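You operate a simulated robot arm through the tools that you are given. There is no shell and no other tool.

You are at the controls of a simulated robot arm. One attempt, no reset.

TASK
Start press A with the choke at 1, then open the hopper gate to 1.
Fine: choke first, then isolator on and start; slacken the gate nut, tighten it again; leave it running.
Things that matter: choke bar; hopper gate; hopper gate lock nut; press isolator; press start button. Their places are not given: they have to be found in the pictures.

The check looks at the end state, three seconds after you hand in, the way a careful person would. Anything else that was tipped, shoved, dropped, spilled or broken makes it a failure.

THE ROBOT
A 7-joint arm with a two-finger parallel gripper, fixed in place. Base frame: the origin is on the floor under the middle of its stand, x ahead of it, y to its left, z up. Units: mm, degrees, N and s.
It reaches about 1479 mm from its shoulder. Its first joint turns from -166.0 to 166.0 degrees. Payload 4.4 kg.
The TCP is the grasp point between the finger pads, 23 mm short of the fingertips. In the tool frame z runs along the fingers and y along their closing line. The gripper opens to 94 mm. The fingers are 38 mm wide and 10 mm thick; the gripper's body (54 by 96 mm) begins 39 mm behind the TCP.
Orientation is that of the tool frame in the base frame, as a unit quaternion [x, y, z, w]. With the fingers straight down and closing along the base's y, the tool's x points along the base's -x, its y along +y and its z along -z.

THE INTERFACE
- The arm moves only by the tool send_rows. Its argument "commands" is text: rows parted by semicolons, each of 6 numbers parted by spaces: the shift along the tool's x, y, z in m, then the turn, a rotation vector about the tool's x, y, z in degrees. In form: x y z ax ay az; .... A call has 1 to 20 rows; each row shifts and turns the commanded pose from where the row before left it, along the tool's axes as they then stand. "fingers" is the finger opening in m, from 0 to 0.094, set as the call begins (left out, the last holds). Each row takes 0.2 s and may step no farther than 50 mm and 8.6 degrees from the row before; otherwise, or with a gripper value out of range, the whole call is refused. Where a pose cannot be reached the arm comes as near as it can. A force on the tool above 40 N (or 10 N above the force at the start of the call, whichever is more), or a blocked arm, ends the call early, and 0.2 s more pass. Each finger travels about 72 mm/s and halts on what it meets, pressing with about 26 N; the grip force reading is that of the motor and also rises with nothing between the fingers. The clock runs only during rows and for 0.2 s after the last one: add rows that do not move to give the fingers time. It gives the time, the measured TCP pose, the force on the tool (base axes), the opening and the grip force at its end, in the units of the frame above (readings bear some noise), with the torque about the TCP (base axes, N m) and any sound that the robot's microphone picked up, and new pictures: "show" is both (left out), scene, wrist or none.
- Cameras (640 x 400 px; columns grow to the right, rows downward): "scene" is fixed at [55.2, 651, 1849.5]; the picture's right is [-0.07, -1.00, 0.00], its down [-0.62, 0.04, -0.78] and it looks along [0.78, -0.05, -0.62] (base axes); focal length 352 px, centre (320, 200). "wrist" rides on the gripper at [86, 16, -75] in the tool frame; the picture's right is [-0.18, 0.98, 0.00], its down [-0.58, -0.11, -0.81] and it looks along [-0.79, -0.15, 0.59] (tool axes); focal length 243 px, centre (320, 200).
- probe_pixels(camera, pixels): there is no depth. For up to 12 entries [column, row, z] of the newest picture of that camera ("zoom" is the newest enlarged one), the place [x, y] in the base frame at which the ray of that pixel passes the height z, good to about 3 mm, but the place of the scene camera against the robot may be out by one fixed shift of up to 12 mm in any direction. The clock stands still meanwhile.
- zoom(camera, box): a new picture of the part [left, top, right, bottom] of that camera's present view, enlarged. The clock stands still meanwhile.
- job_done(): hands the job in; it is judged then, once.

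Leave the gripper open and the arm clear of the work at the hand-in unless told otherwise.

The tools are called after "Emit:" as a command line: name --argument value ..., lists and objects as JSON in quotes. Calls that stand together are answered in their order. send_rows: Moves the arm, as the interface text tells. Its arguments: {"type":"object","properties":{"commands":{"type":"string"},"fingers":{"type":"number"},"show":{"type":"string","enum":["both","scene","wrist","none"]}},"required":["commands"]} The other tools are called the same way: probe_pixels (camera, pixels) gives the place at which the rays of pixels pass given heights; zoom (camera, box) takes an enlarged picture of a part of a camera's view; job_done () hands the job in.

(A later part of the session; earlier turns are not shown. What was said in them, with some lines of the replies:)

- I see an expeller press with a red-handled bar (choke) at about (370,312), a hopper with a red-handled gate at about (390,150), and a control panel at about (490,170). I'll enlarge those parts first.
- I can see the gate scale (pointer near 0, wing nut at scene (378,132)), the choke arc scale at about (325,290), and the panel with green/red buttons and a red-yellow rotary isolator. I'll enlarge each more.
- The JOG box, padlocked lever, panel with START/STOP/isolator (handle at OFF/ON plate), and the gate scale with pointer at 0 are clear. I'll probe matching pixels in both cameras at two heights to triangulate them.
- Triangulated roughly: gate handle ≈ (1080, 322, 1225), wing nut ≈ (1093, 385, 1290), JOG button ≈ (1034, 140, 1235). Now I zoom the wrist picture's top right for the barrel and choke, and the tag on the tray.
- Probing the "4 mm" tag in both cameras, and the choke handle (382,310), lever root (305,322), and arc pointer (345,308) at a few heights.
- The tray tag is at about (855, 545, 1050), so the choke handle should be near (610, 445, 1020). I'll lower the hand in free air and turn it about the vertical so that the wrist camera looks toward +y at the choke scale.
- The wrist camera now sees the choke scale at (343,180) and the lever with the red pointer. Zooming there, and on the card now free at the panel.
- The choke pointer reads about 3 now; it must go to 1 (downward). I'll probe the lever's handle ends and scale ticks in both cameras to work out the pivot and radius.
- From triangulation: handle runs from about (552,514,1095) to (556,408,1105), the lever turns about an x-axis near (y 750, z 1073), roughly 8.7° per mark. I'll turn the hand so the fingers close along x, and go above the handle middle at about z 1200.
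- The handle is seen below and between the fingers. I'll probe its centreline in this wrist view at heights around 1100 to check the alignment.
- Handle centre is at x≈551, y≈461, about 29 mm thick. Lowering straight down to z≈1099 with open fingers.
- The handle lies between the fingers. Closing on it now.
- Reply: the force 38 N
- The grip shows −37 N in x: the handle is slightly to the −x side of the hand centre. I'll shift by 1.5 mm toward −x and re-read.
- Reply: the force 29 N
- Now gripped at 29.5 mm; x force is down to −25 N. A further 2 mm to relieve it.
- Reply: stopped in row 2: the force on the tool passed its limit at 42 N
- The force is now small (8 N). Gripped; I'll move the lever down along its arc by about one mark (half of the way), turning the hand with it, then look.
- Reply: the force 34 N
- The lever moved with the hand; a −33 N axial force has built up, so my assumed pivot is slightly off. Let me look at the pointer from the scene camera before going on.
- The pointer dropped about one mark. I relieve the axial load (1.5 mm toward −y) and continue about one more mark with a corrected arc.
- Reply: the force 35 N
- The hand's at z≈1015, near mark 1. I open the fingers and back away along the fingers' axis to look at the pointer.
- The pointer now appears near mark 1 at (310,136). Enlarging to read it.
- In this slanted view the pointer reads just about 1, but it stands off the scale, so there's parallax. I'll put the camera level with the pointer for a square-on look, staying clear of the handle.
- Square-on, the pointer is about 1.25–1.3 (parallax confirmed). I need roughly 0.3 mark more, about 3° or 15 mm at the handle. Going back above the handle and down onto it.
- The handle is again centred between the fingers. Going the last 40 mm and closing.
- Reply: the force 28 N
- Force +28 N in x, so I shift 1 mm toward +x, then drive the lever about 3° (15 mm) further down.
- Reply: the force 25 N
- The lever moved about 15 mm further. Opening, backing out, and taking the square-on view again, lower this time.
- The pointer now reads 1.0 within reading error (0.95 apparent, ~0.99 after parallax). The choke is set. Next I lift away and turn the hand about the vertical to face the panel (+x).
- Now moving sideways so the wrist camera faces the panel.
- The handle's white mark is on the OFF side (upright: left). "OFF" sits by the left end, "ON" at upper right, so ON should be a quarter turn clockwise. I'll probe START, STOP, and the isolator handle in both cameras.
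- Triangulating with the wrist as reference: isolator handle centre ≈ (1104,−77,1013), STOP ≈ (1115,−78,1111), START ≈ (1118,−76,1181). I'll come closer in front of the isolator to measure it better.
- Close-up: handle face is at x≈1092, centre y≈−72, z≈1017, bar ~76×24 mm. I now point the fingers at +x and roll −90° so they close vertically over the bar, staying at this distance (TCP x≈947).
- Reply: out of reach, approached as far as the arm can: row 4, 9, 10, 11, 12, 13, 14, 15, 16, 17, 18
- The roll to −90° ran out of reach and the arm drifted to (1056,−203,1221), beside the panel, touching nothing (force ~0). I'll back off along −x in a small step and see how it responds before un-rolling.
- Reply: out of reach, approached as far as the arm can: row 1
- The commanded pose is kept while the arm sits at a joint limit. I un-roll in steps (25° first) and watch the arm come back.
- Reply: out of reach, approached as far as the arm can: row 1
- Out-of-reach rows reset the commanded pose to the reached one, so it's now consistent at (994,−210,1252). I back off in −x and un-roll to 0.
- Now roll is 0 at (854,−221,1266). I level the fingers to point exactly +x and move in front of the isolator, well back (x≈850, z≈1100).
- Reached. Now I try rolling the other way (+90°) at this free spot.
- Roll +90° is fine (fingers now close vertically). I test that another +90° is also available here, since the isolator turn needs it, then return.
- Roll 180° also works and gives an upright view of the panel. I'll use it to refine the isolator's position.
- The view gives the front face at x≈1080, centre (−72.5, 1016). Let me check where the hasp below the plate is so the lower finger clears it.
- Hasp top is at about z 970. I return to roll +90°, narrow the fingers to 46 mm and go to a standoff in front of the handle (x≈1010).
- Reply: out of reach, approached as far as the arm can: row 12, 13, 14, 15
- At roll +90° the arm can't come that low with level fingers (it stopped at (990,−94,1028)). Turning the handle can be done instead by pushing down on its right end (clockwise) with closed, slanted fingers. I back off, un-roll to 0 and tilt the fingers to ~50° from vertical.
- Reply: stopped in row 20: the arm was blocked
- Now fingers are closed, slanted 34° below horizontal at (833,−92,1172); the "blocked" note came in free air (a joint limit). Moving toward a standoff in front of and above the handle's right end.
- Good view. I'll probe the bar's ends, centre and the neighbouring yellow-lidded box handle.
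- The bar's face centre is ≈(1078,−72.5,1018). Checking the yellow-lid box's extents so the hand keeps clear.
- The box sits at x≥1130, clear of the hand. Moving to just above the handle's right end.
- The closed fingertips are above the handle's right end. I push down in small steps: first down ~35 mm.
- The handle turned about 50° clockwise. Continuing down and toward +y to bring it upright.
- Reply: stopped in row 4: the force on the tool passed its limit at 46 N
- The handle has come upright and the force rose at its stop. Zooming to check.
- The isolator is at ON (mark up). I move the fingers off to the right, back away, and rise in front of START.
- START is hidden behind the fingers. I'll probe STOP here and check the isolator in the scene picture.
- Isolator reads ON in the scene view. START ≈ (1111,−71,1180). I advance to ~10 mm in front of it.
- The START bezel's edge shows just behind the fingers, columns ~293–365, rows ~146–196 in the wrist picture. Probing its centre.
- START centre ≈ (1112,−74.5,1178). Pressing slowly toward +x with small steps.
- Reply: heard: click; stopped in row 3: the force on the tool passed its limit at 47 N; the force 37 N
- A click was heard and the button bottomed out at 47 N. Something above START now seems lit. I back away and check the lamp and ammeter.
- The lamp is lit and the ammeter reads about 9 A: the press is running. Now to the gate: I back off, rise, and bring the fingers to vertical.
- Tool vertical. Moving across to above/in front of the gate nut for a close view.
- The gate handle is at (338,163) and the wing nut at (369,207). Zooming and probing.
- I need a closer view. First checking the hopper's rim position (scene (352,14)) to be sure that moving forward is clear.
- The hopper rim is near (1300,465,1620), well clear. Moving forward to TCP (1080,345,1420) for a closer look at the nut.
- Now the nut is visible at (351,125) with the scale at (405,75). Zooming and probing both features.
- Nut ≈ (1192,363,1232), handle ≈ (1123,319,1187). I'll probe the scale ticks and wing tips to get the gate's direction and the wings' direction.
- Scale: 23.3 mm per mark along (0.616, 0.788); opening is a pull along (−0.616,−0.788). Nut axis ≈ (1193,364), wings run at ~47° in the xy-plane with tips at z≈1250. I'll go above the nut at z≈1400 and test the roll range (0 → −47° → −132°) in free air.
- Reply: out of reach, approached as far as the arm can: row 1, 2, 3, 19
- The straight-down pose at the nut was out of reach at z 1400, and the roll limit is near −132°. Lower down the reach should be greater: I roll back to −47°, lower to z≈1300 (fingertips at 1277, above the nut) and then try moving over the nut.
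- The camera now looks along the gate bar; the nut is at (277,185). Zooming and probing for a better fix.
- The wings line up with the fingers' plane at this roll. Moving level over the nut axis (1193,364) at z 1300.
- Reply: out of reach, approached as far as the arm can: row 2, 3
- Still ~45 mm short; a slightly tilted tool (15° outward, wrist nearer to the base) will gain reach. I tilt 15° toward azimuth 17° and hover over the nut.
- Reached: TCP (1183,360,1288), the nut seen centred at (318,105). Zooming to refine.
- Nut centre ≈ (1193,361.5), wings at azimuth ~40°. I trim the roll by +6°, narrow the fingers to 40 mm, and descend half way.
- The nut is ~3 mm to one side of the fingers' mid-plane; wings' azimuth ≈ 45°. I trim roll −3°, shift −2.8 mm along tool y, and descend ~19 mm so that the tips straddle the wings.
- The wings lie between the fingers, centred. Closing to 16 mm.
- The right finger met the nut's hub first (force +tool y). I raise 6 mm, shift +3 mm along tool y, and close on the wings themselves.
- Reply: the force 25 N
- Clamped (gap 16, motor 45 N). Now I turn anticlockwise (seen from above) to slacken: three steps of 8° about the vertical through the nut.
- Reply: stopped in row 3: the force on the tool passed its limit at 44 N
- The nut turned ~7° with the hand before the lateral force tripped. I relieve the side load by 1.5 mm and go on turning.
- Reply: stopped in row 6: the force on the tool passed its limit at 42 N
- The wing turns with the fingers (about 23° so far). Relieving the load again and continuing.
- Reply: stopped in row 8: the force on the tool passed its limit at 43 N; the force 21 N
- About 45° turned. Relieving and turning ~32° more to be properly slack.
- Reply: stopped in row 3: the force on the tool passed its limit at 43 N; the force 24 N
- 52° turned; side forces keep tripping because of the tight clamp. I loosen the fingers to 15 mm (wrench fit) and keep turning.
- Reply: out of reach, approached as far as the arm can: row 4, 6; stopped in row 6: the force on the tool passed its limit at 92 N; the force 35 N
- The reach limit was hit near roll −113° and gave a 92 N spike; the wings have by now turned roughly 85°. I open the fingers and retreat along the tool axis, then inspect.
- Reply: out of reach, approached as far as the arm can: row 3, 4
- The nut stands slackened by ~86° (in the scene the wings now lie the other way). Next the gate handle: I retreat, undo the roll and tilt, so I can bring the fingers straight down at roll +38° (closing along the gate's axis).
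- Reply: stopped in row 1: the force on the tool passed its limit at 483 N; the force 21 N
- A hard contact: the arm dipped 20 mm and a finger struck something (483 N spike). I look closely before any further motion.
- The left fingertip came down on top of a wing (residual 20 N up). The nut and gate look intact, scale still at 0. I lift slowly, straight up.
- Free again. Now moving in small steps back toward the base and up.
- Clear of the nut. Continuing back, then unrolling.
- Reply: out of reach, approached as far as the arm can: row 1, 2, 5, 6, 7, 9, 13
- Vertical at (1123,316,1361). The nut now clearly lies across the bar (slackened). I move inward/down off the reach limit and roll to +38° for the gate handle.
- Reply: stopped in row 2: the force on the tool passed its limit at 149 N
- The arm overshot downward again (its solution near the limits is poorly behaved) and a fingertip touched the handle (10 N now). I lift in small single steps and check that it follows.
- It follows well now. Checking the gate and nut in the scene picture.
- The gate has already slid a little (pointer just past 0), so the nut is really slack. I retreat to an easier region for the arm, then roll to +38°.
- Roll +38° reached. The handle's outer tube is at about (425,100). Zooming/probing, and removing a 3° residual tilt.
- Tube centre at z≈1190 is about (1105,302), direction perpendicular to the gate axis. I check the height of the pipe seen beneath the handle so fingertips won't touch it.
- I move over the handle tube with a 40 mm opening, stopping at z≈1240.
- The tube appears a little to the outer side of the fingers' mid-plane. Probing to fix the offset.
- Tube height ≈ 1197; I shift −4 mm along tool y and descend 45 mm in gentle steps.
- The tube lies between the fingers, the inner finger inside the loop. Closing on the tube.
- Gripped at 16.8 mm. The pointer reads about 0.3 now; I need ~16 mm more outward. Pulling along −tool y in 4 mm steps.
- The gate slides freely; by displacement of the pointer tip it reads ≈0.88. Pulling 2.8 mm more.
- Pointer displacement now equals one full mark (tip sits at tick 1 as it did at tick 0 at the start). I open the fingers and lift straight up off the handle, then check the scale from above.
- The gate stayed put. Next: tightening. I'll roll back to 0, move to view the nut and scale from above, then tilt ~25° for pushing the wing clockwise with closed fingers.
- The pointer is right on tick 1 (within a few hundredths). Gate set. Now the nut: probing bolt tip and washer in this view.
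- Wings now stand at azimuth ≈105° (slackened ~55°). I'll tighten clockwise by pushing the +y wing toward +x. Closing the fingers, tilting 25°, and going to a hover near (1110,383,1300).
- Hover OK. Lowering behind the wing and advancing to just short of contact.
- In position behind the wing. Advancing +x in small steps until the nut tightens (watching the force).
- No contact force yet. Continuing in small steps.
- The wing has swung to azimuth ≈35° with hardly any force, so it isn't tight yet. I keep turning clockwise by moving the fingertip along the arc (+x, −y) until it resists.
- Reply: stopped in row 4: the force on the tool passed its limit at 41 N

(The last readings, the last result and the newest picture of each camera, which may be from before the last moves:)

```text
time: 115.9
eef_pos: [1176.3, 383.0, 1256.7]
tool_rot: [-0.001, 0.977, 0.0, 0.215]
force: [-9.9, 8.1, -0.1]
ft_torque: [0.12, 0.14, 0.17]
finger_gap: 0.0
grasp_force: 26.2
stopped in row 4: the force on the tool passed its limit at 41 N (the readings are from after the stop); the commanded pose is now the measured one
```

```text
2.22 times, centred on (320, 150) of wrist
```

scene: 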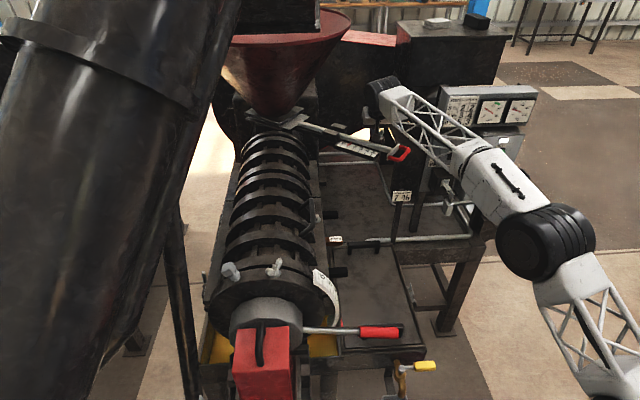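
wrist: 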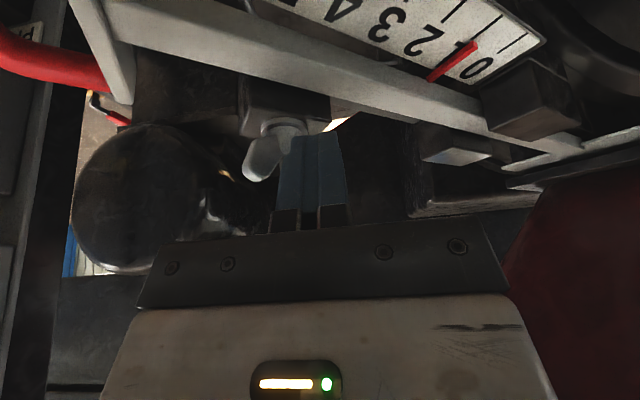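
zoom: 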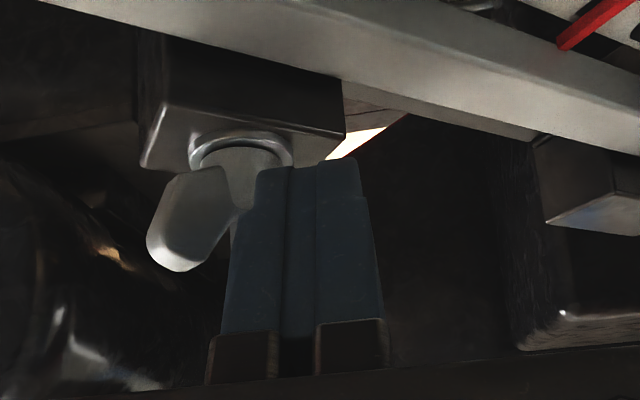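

The force rose to 41 N along the clockwise direction (reaction at azimuth ~140°, i.e. wing at ~50°, as at the start): the nut is at its tight stop. One more firm push to confirm that it doesn't move.

Emit:
send_rows --commands "-0.0012 -0.0016 0.0006 0 0 0; -0.0012 -0.0016 0.0006 0 0 0; 0 0 0 0 0 0"

Emit:
zoom --camera "wrist" --box '[220, 60, 420, 240]'

```text
time: 116.3
eef_pos: [1176.9, 382.6, 1256.9]
tool_rot: [-0.002, 0.977, 0.001, 0.214]
force: [-12.6, 5.0, -1.0]
ft_torque: [0.05, 0.18, -0.02]
finger_gap: 0.1
grasp_force: 26.5
stopped in row 2: the force on the tool passed its limit at 46 N (the readings are from after the stop); the commanded pose is now the measured one
```

scene: 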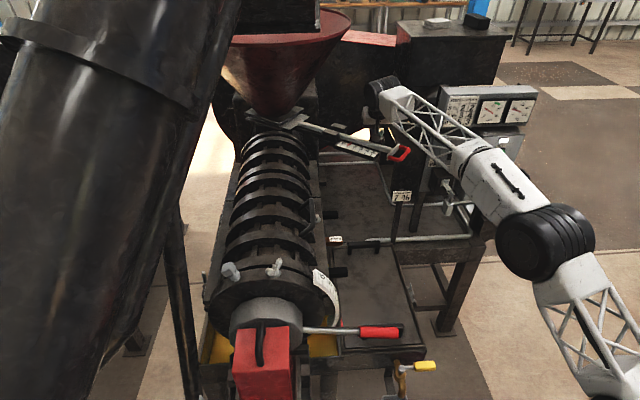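
wrist: 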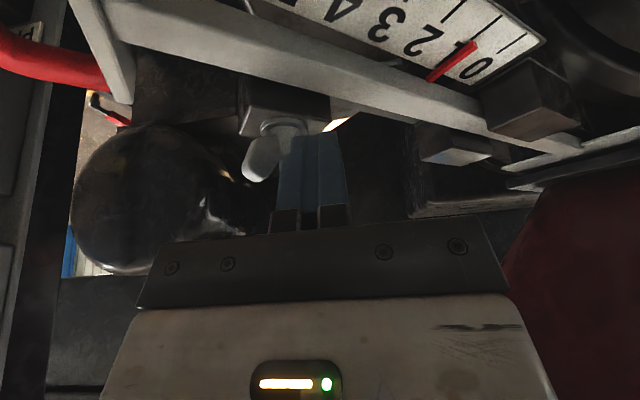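

```text
2.22 times, centred on (320, 150) of wrist
```

zoom: 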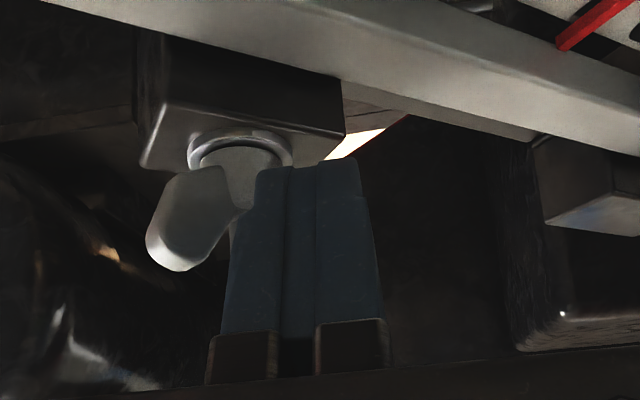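

The nut holds at 46 N: tight. Backing the fingers off the wing (−x, +y), then further back and up.

Emit:
send_rows --commands "0.0054 0.004 -0.0025 0 0 0; 0.0109 0 -0.0051 0 0 0; 0.0181 0 -0.0085 0 0 0; 0.0181 0 -0.0085 0 0 0; -0.0085 0 -0.0181 0 0 0; -0.0127 0 -0.0272 0 0 0; -0.0127 0 -0.0272 0 0 0; 0 0 0 0 0 0"

Emit:
zoom --camera "wrist" --box '[260, 20, 500, 200]'

Emit:
zoom --camera "scene" --box '[325, 115, 415, 175]'

```text
time: 118.1
eef_pos: [1119.7, 387.2, 1337.0]
tool_rot: [-0.002, 0.977, 0.001, 0.214]
force: [0.1, 0.3, -0.6]
ft_torque: [-0.03, 0.01, 0.03]
finger_gap: 0.1
grasp_force: 25.7
```

scene: 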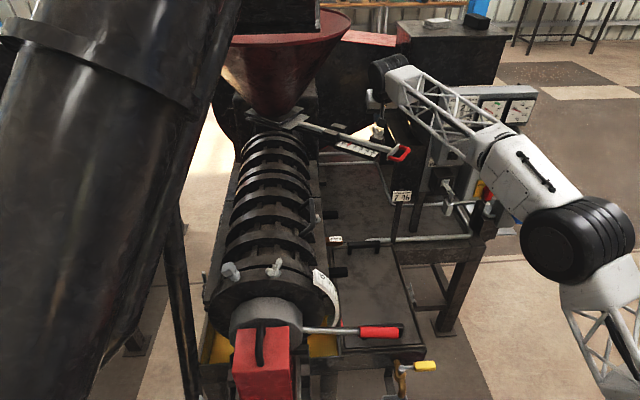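
wrist: 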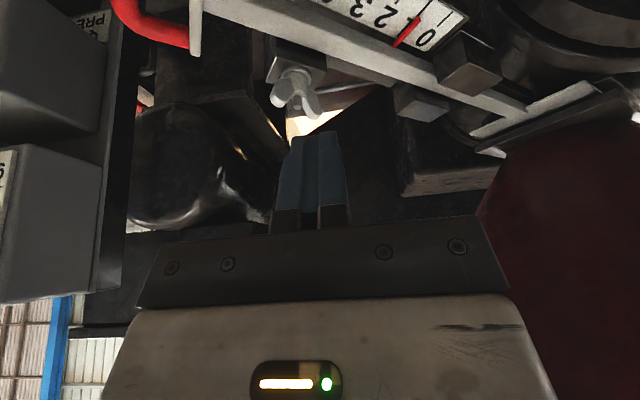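

```text
2.22 times, centred on (380, 110) of wrist
```

zoom: 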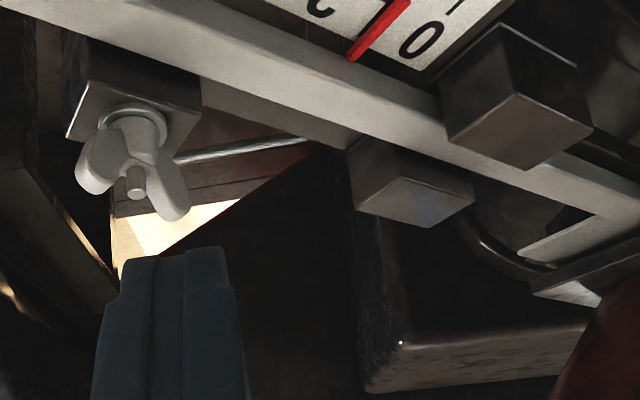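

```text
6.67 times, centred on (370, 145) of scene
```

zoom: 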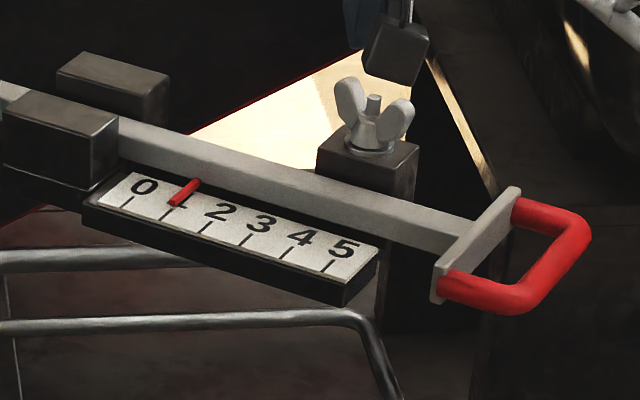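

The nut's wings are exactly as in the first picture (tight) and the pointer is on 1. I withdraw the arm to a clear place, straighten the hand, and open the gripper.

Emit:
send_rows --commands "0.0307 -0.0083 -0.0327 0 0 0; 0.0307 -0.0083 -0.0327 0 0 0; 0.0307 -0.0083 -0.0327 0 0 0; 0.0307 -0.0083 -0.0327 0 0 0; 0.0307 -0.0083 -0.0327 0 0 0; 0.0307 -0.0083 -0.0327 0 0 0; 0 0 0 0 8.2 0; 0 0 0 0 8.2 0; 0 0 0 0 8.3 0; 0 0 0 0 0 0" --fingers 0.094

Emit:
zoom --camera "scene" --box '[430, 80, 550, 210]'

Emit:
zoom --camera "scene" --box '[290, 255, 430, 345]'

Emit:
zoom --camera "scene" --box '[325, 115, 415, 175]'

```text
time: 120.3
eef_pos: [871.6, 335.8, 1438.3]
tool_rot: [-0.001, 1.0, 0.001, 0.001]
force: [-0.4, -0.2, 0.3]
ft_torque: [0.0, 0.03, -0.03]
finger_gap: 93.9
grasp_force: 0.0
```

scene: 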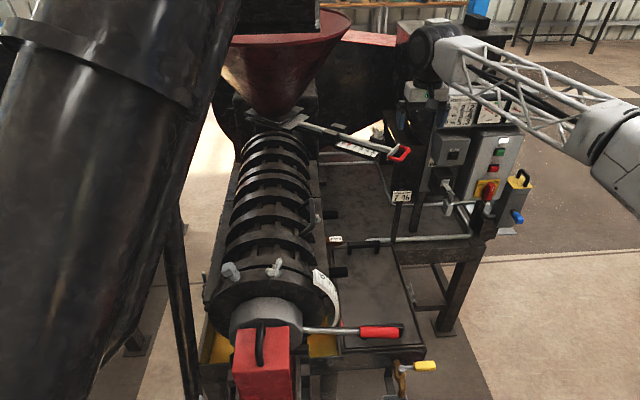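
wrist: 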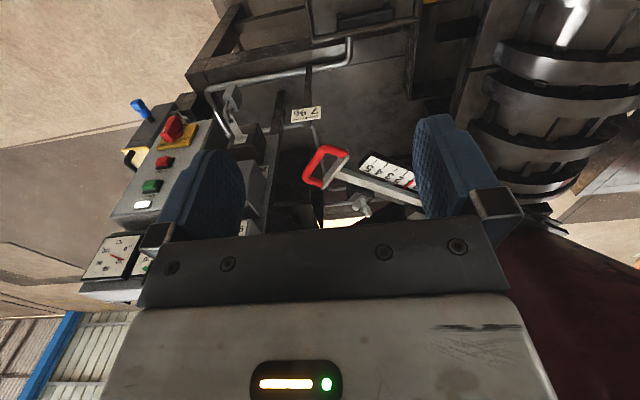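

```text
3.08 times, centred on (490, 145) of scene
```

zoom: 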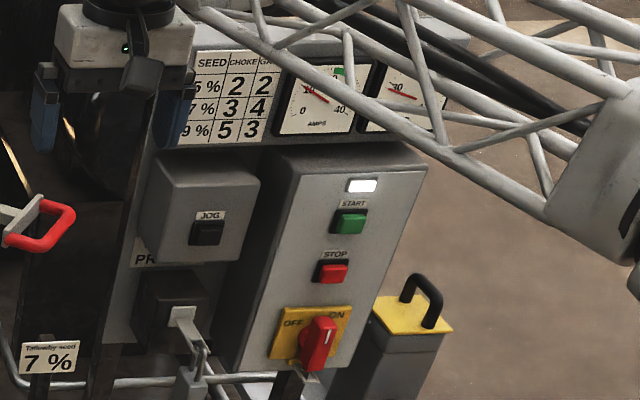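

```text
4.44 times, centred on (360, 300) of scene
```

zoom: 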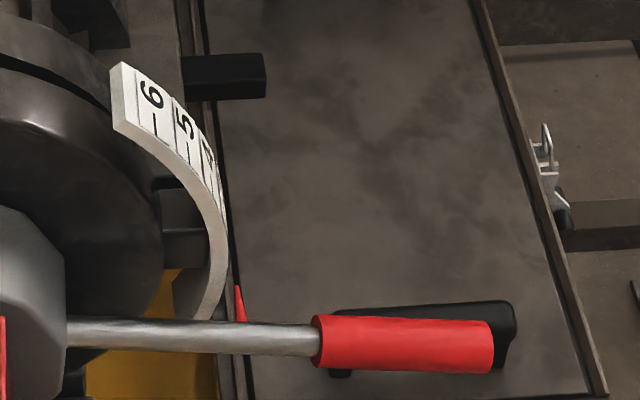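

```text
6.67 times, centred on (370, 145) of scene
```

zoom: 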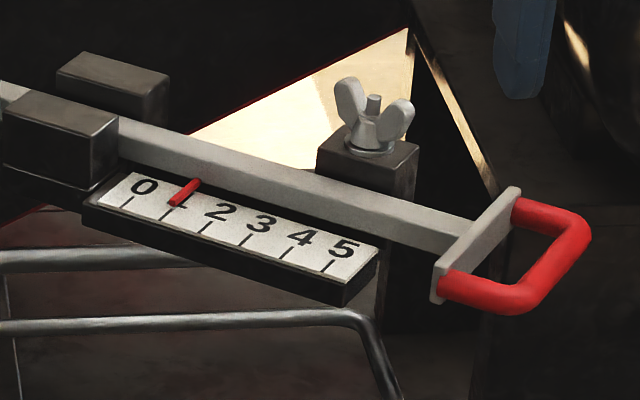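

Lamp lit, isolator ON, choke lever where I left it, gate on 1, nut tight. I bring the arm back to its starting place, clear of the work, and take one last look.

Emit:
send_rows --commands "0.0425 0 -0.0195 0 0 0; 0.0425 0 -0.0195 0 0 0; 0.0425 0 -0.0195 0 0 0; 0.0425 0 -0.0195 0 0 0; 0 0 0 0 0 0"

Emit:
zoom --camera "scene" --box '[430, 80, 550, 140]'

Emit:
zoom --camera "scene" --box '[305, 270, 365, 340]'

```text
time: 121.5
eef_pos: [698.8, 336.0, 1516.3]
tool_rot: [-0.002, 1.0, 0.0, 0.0]
force: [0.2, 0.0, -0.4]
ft_torque: [-0.02, -0.01, -0.04]
finger_gap: 93.9
grasp_force: 0.1
```

scene: 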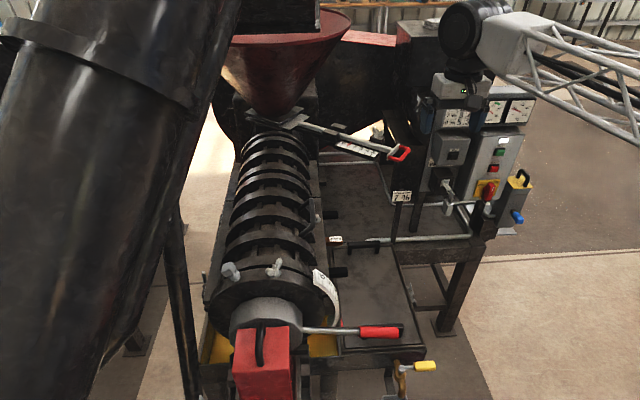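
wrist: 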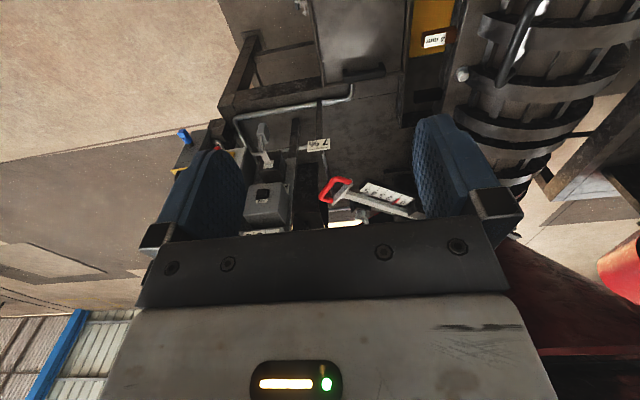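

```text
5.33 times, centred on (490, 110) of scene
```

zoom: 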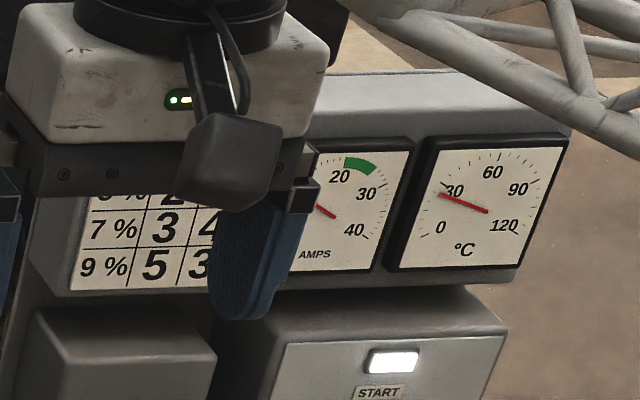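

```text
5.71 times, centred on (335, 305) of scene
```

zoom: 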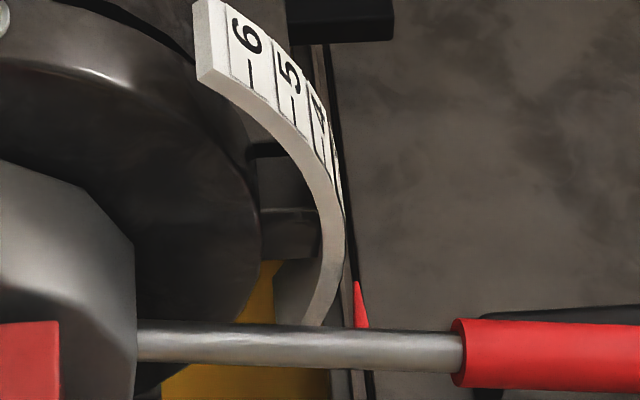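

Everything is as asked: the choke is at 1, the isolator is on and the run lamp is lit. The gate is at 1, its nut is tight again, and the arm is clear with the gripper open. Handing in.

Emit:
job_done

```text
The job is handed in.
```

Press A is running with the choke at 1, and the hopper gate is open at 1 with its lock nut tightened again. I handed the job in; no verdict came back.

- **Choke:** moved from 3 to 1. Viewed nearly level with the pointer, it read about 0.95; correcting for the viewing angle gives about 0.99.
- **Start:** the isolator is on. START clicked when pressed, the run lamp lit, and the ammeter showed about 9 A.
- **Gate:** with the nut slackened, the gate slid out to tick 1, within a few hundredths as seen from above.
- **Nut:** turned back to the angle it had at the start. It did not move under a 46 N push.
- **Arm:** back at its starting place, with the gripper open.

Three contacts on the way were harder than I wanted. All happened where the arm was close to its reach limits:
- **Slackening the nut:** the force spiked to 92 N.
- **Top of a nut wing:** a fingertip came down on it with a 483 N spike.
- **Gate handle:** a fingertip struck it at 149 N. With the nut slack, the gate slid out about a third of a mark, and I set it to 1 afterwards.

The pictures taken afterwards show no damage, and the nut, gate and scale all worked normally.

The card on the panel gives choke 3 and gate 4 for 7 % seed, which is what the tag on the press says. I set 1 and 1 as you asked.
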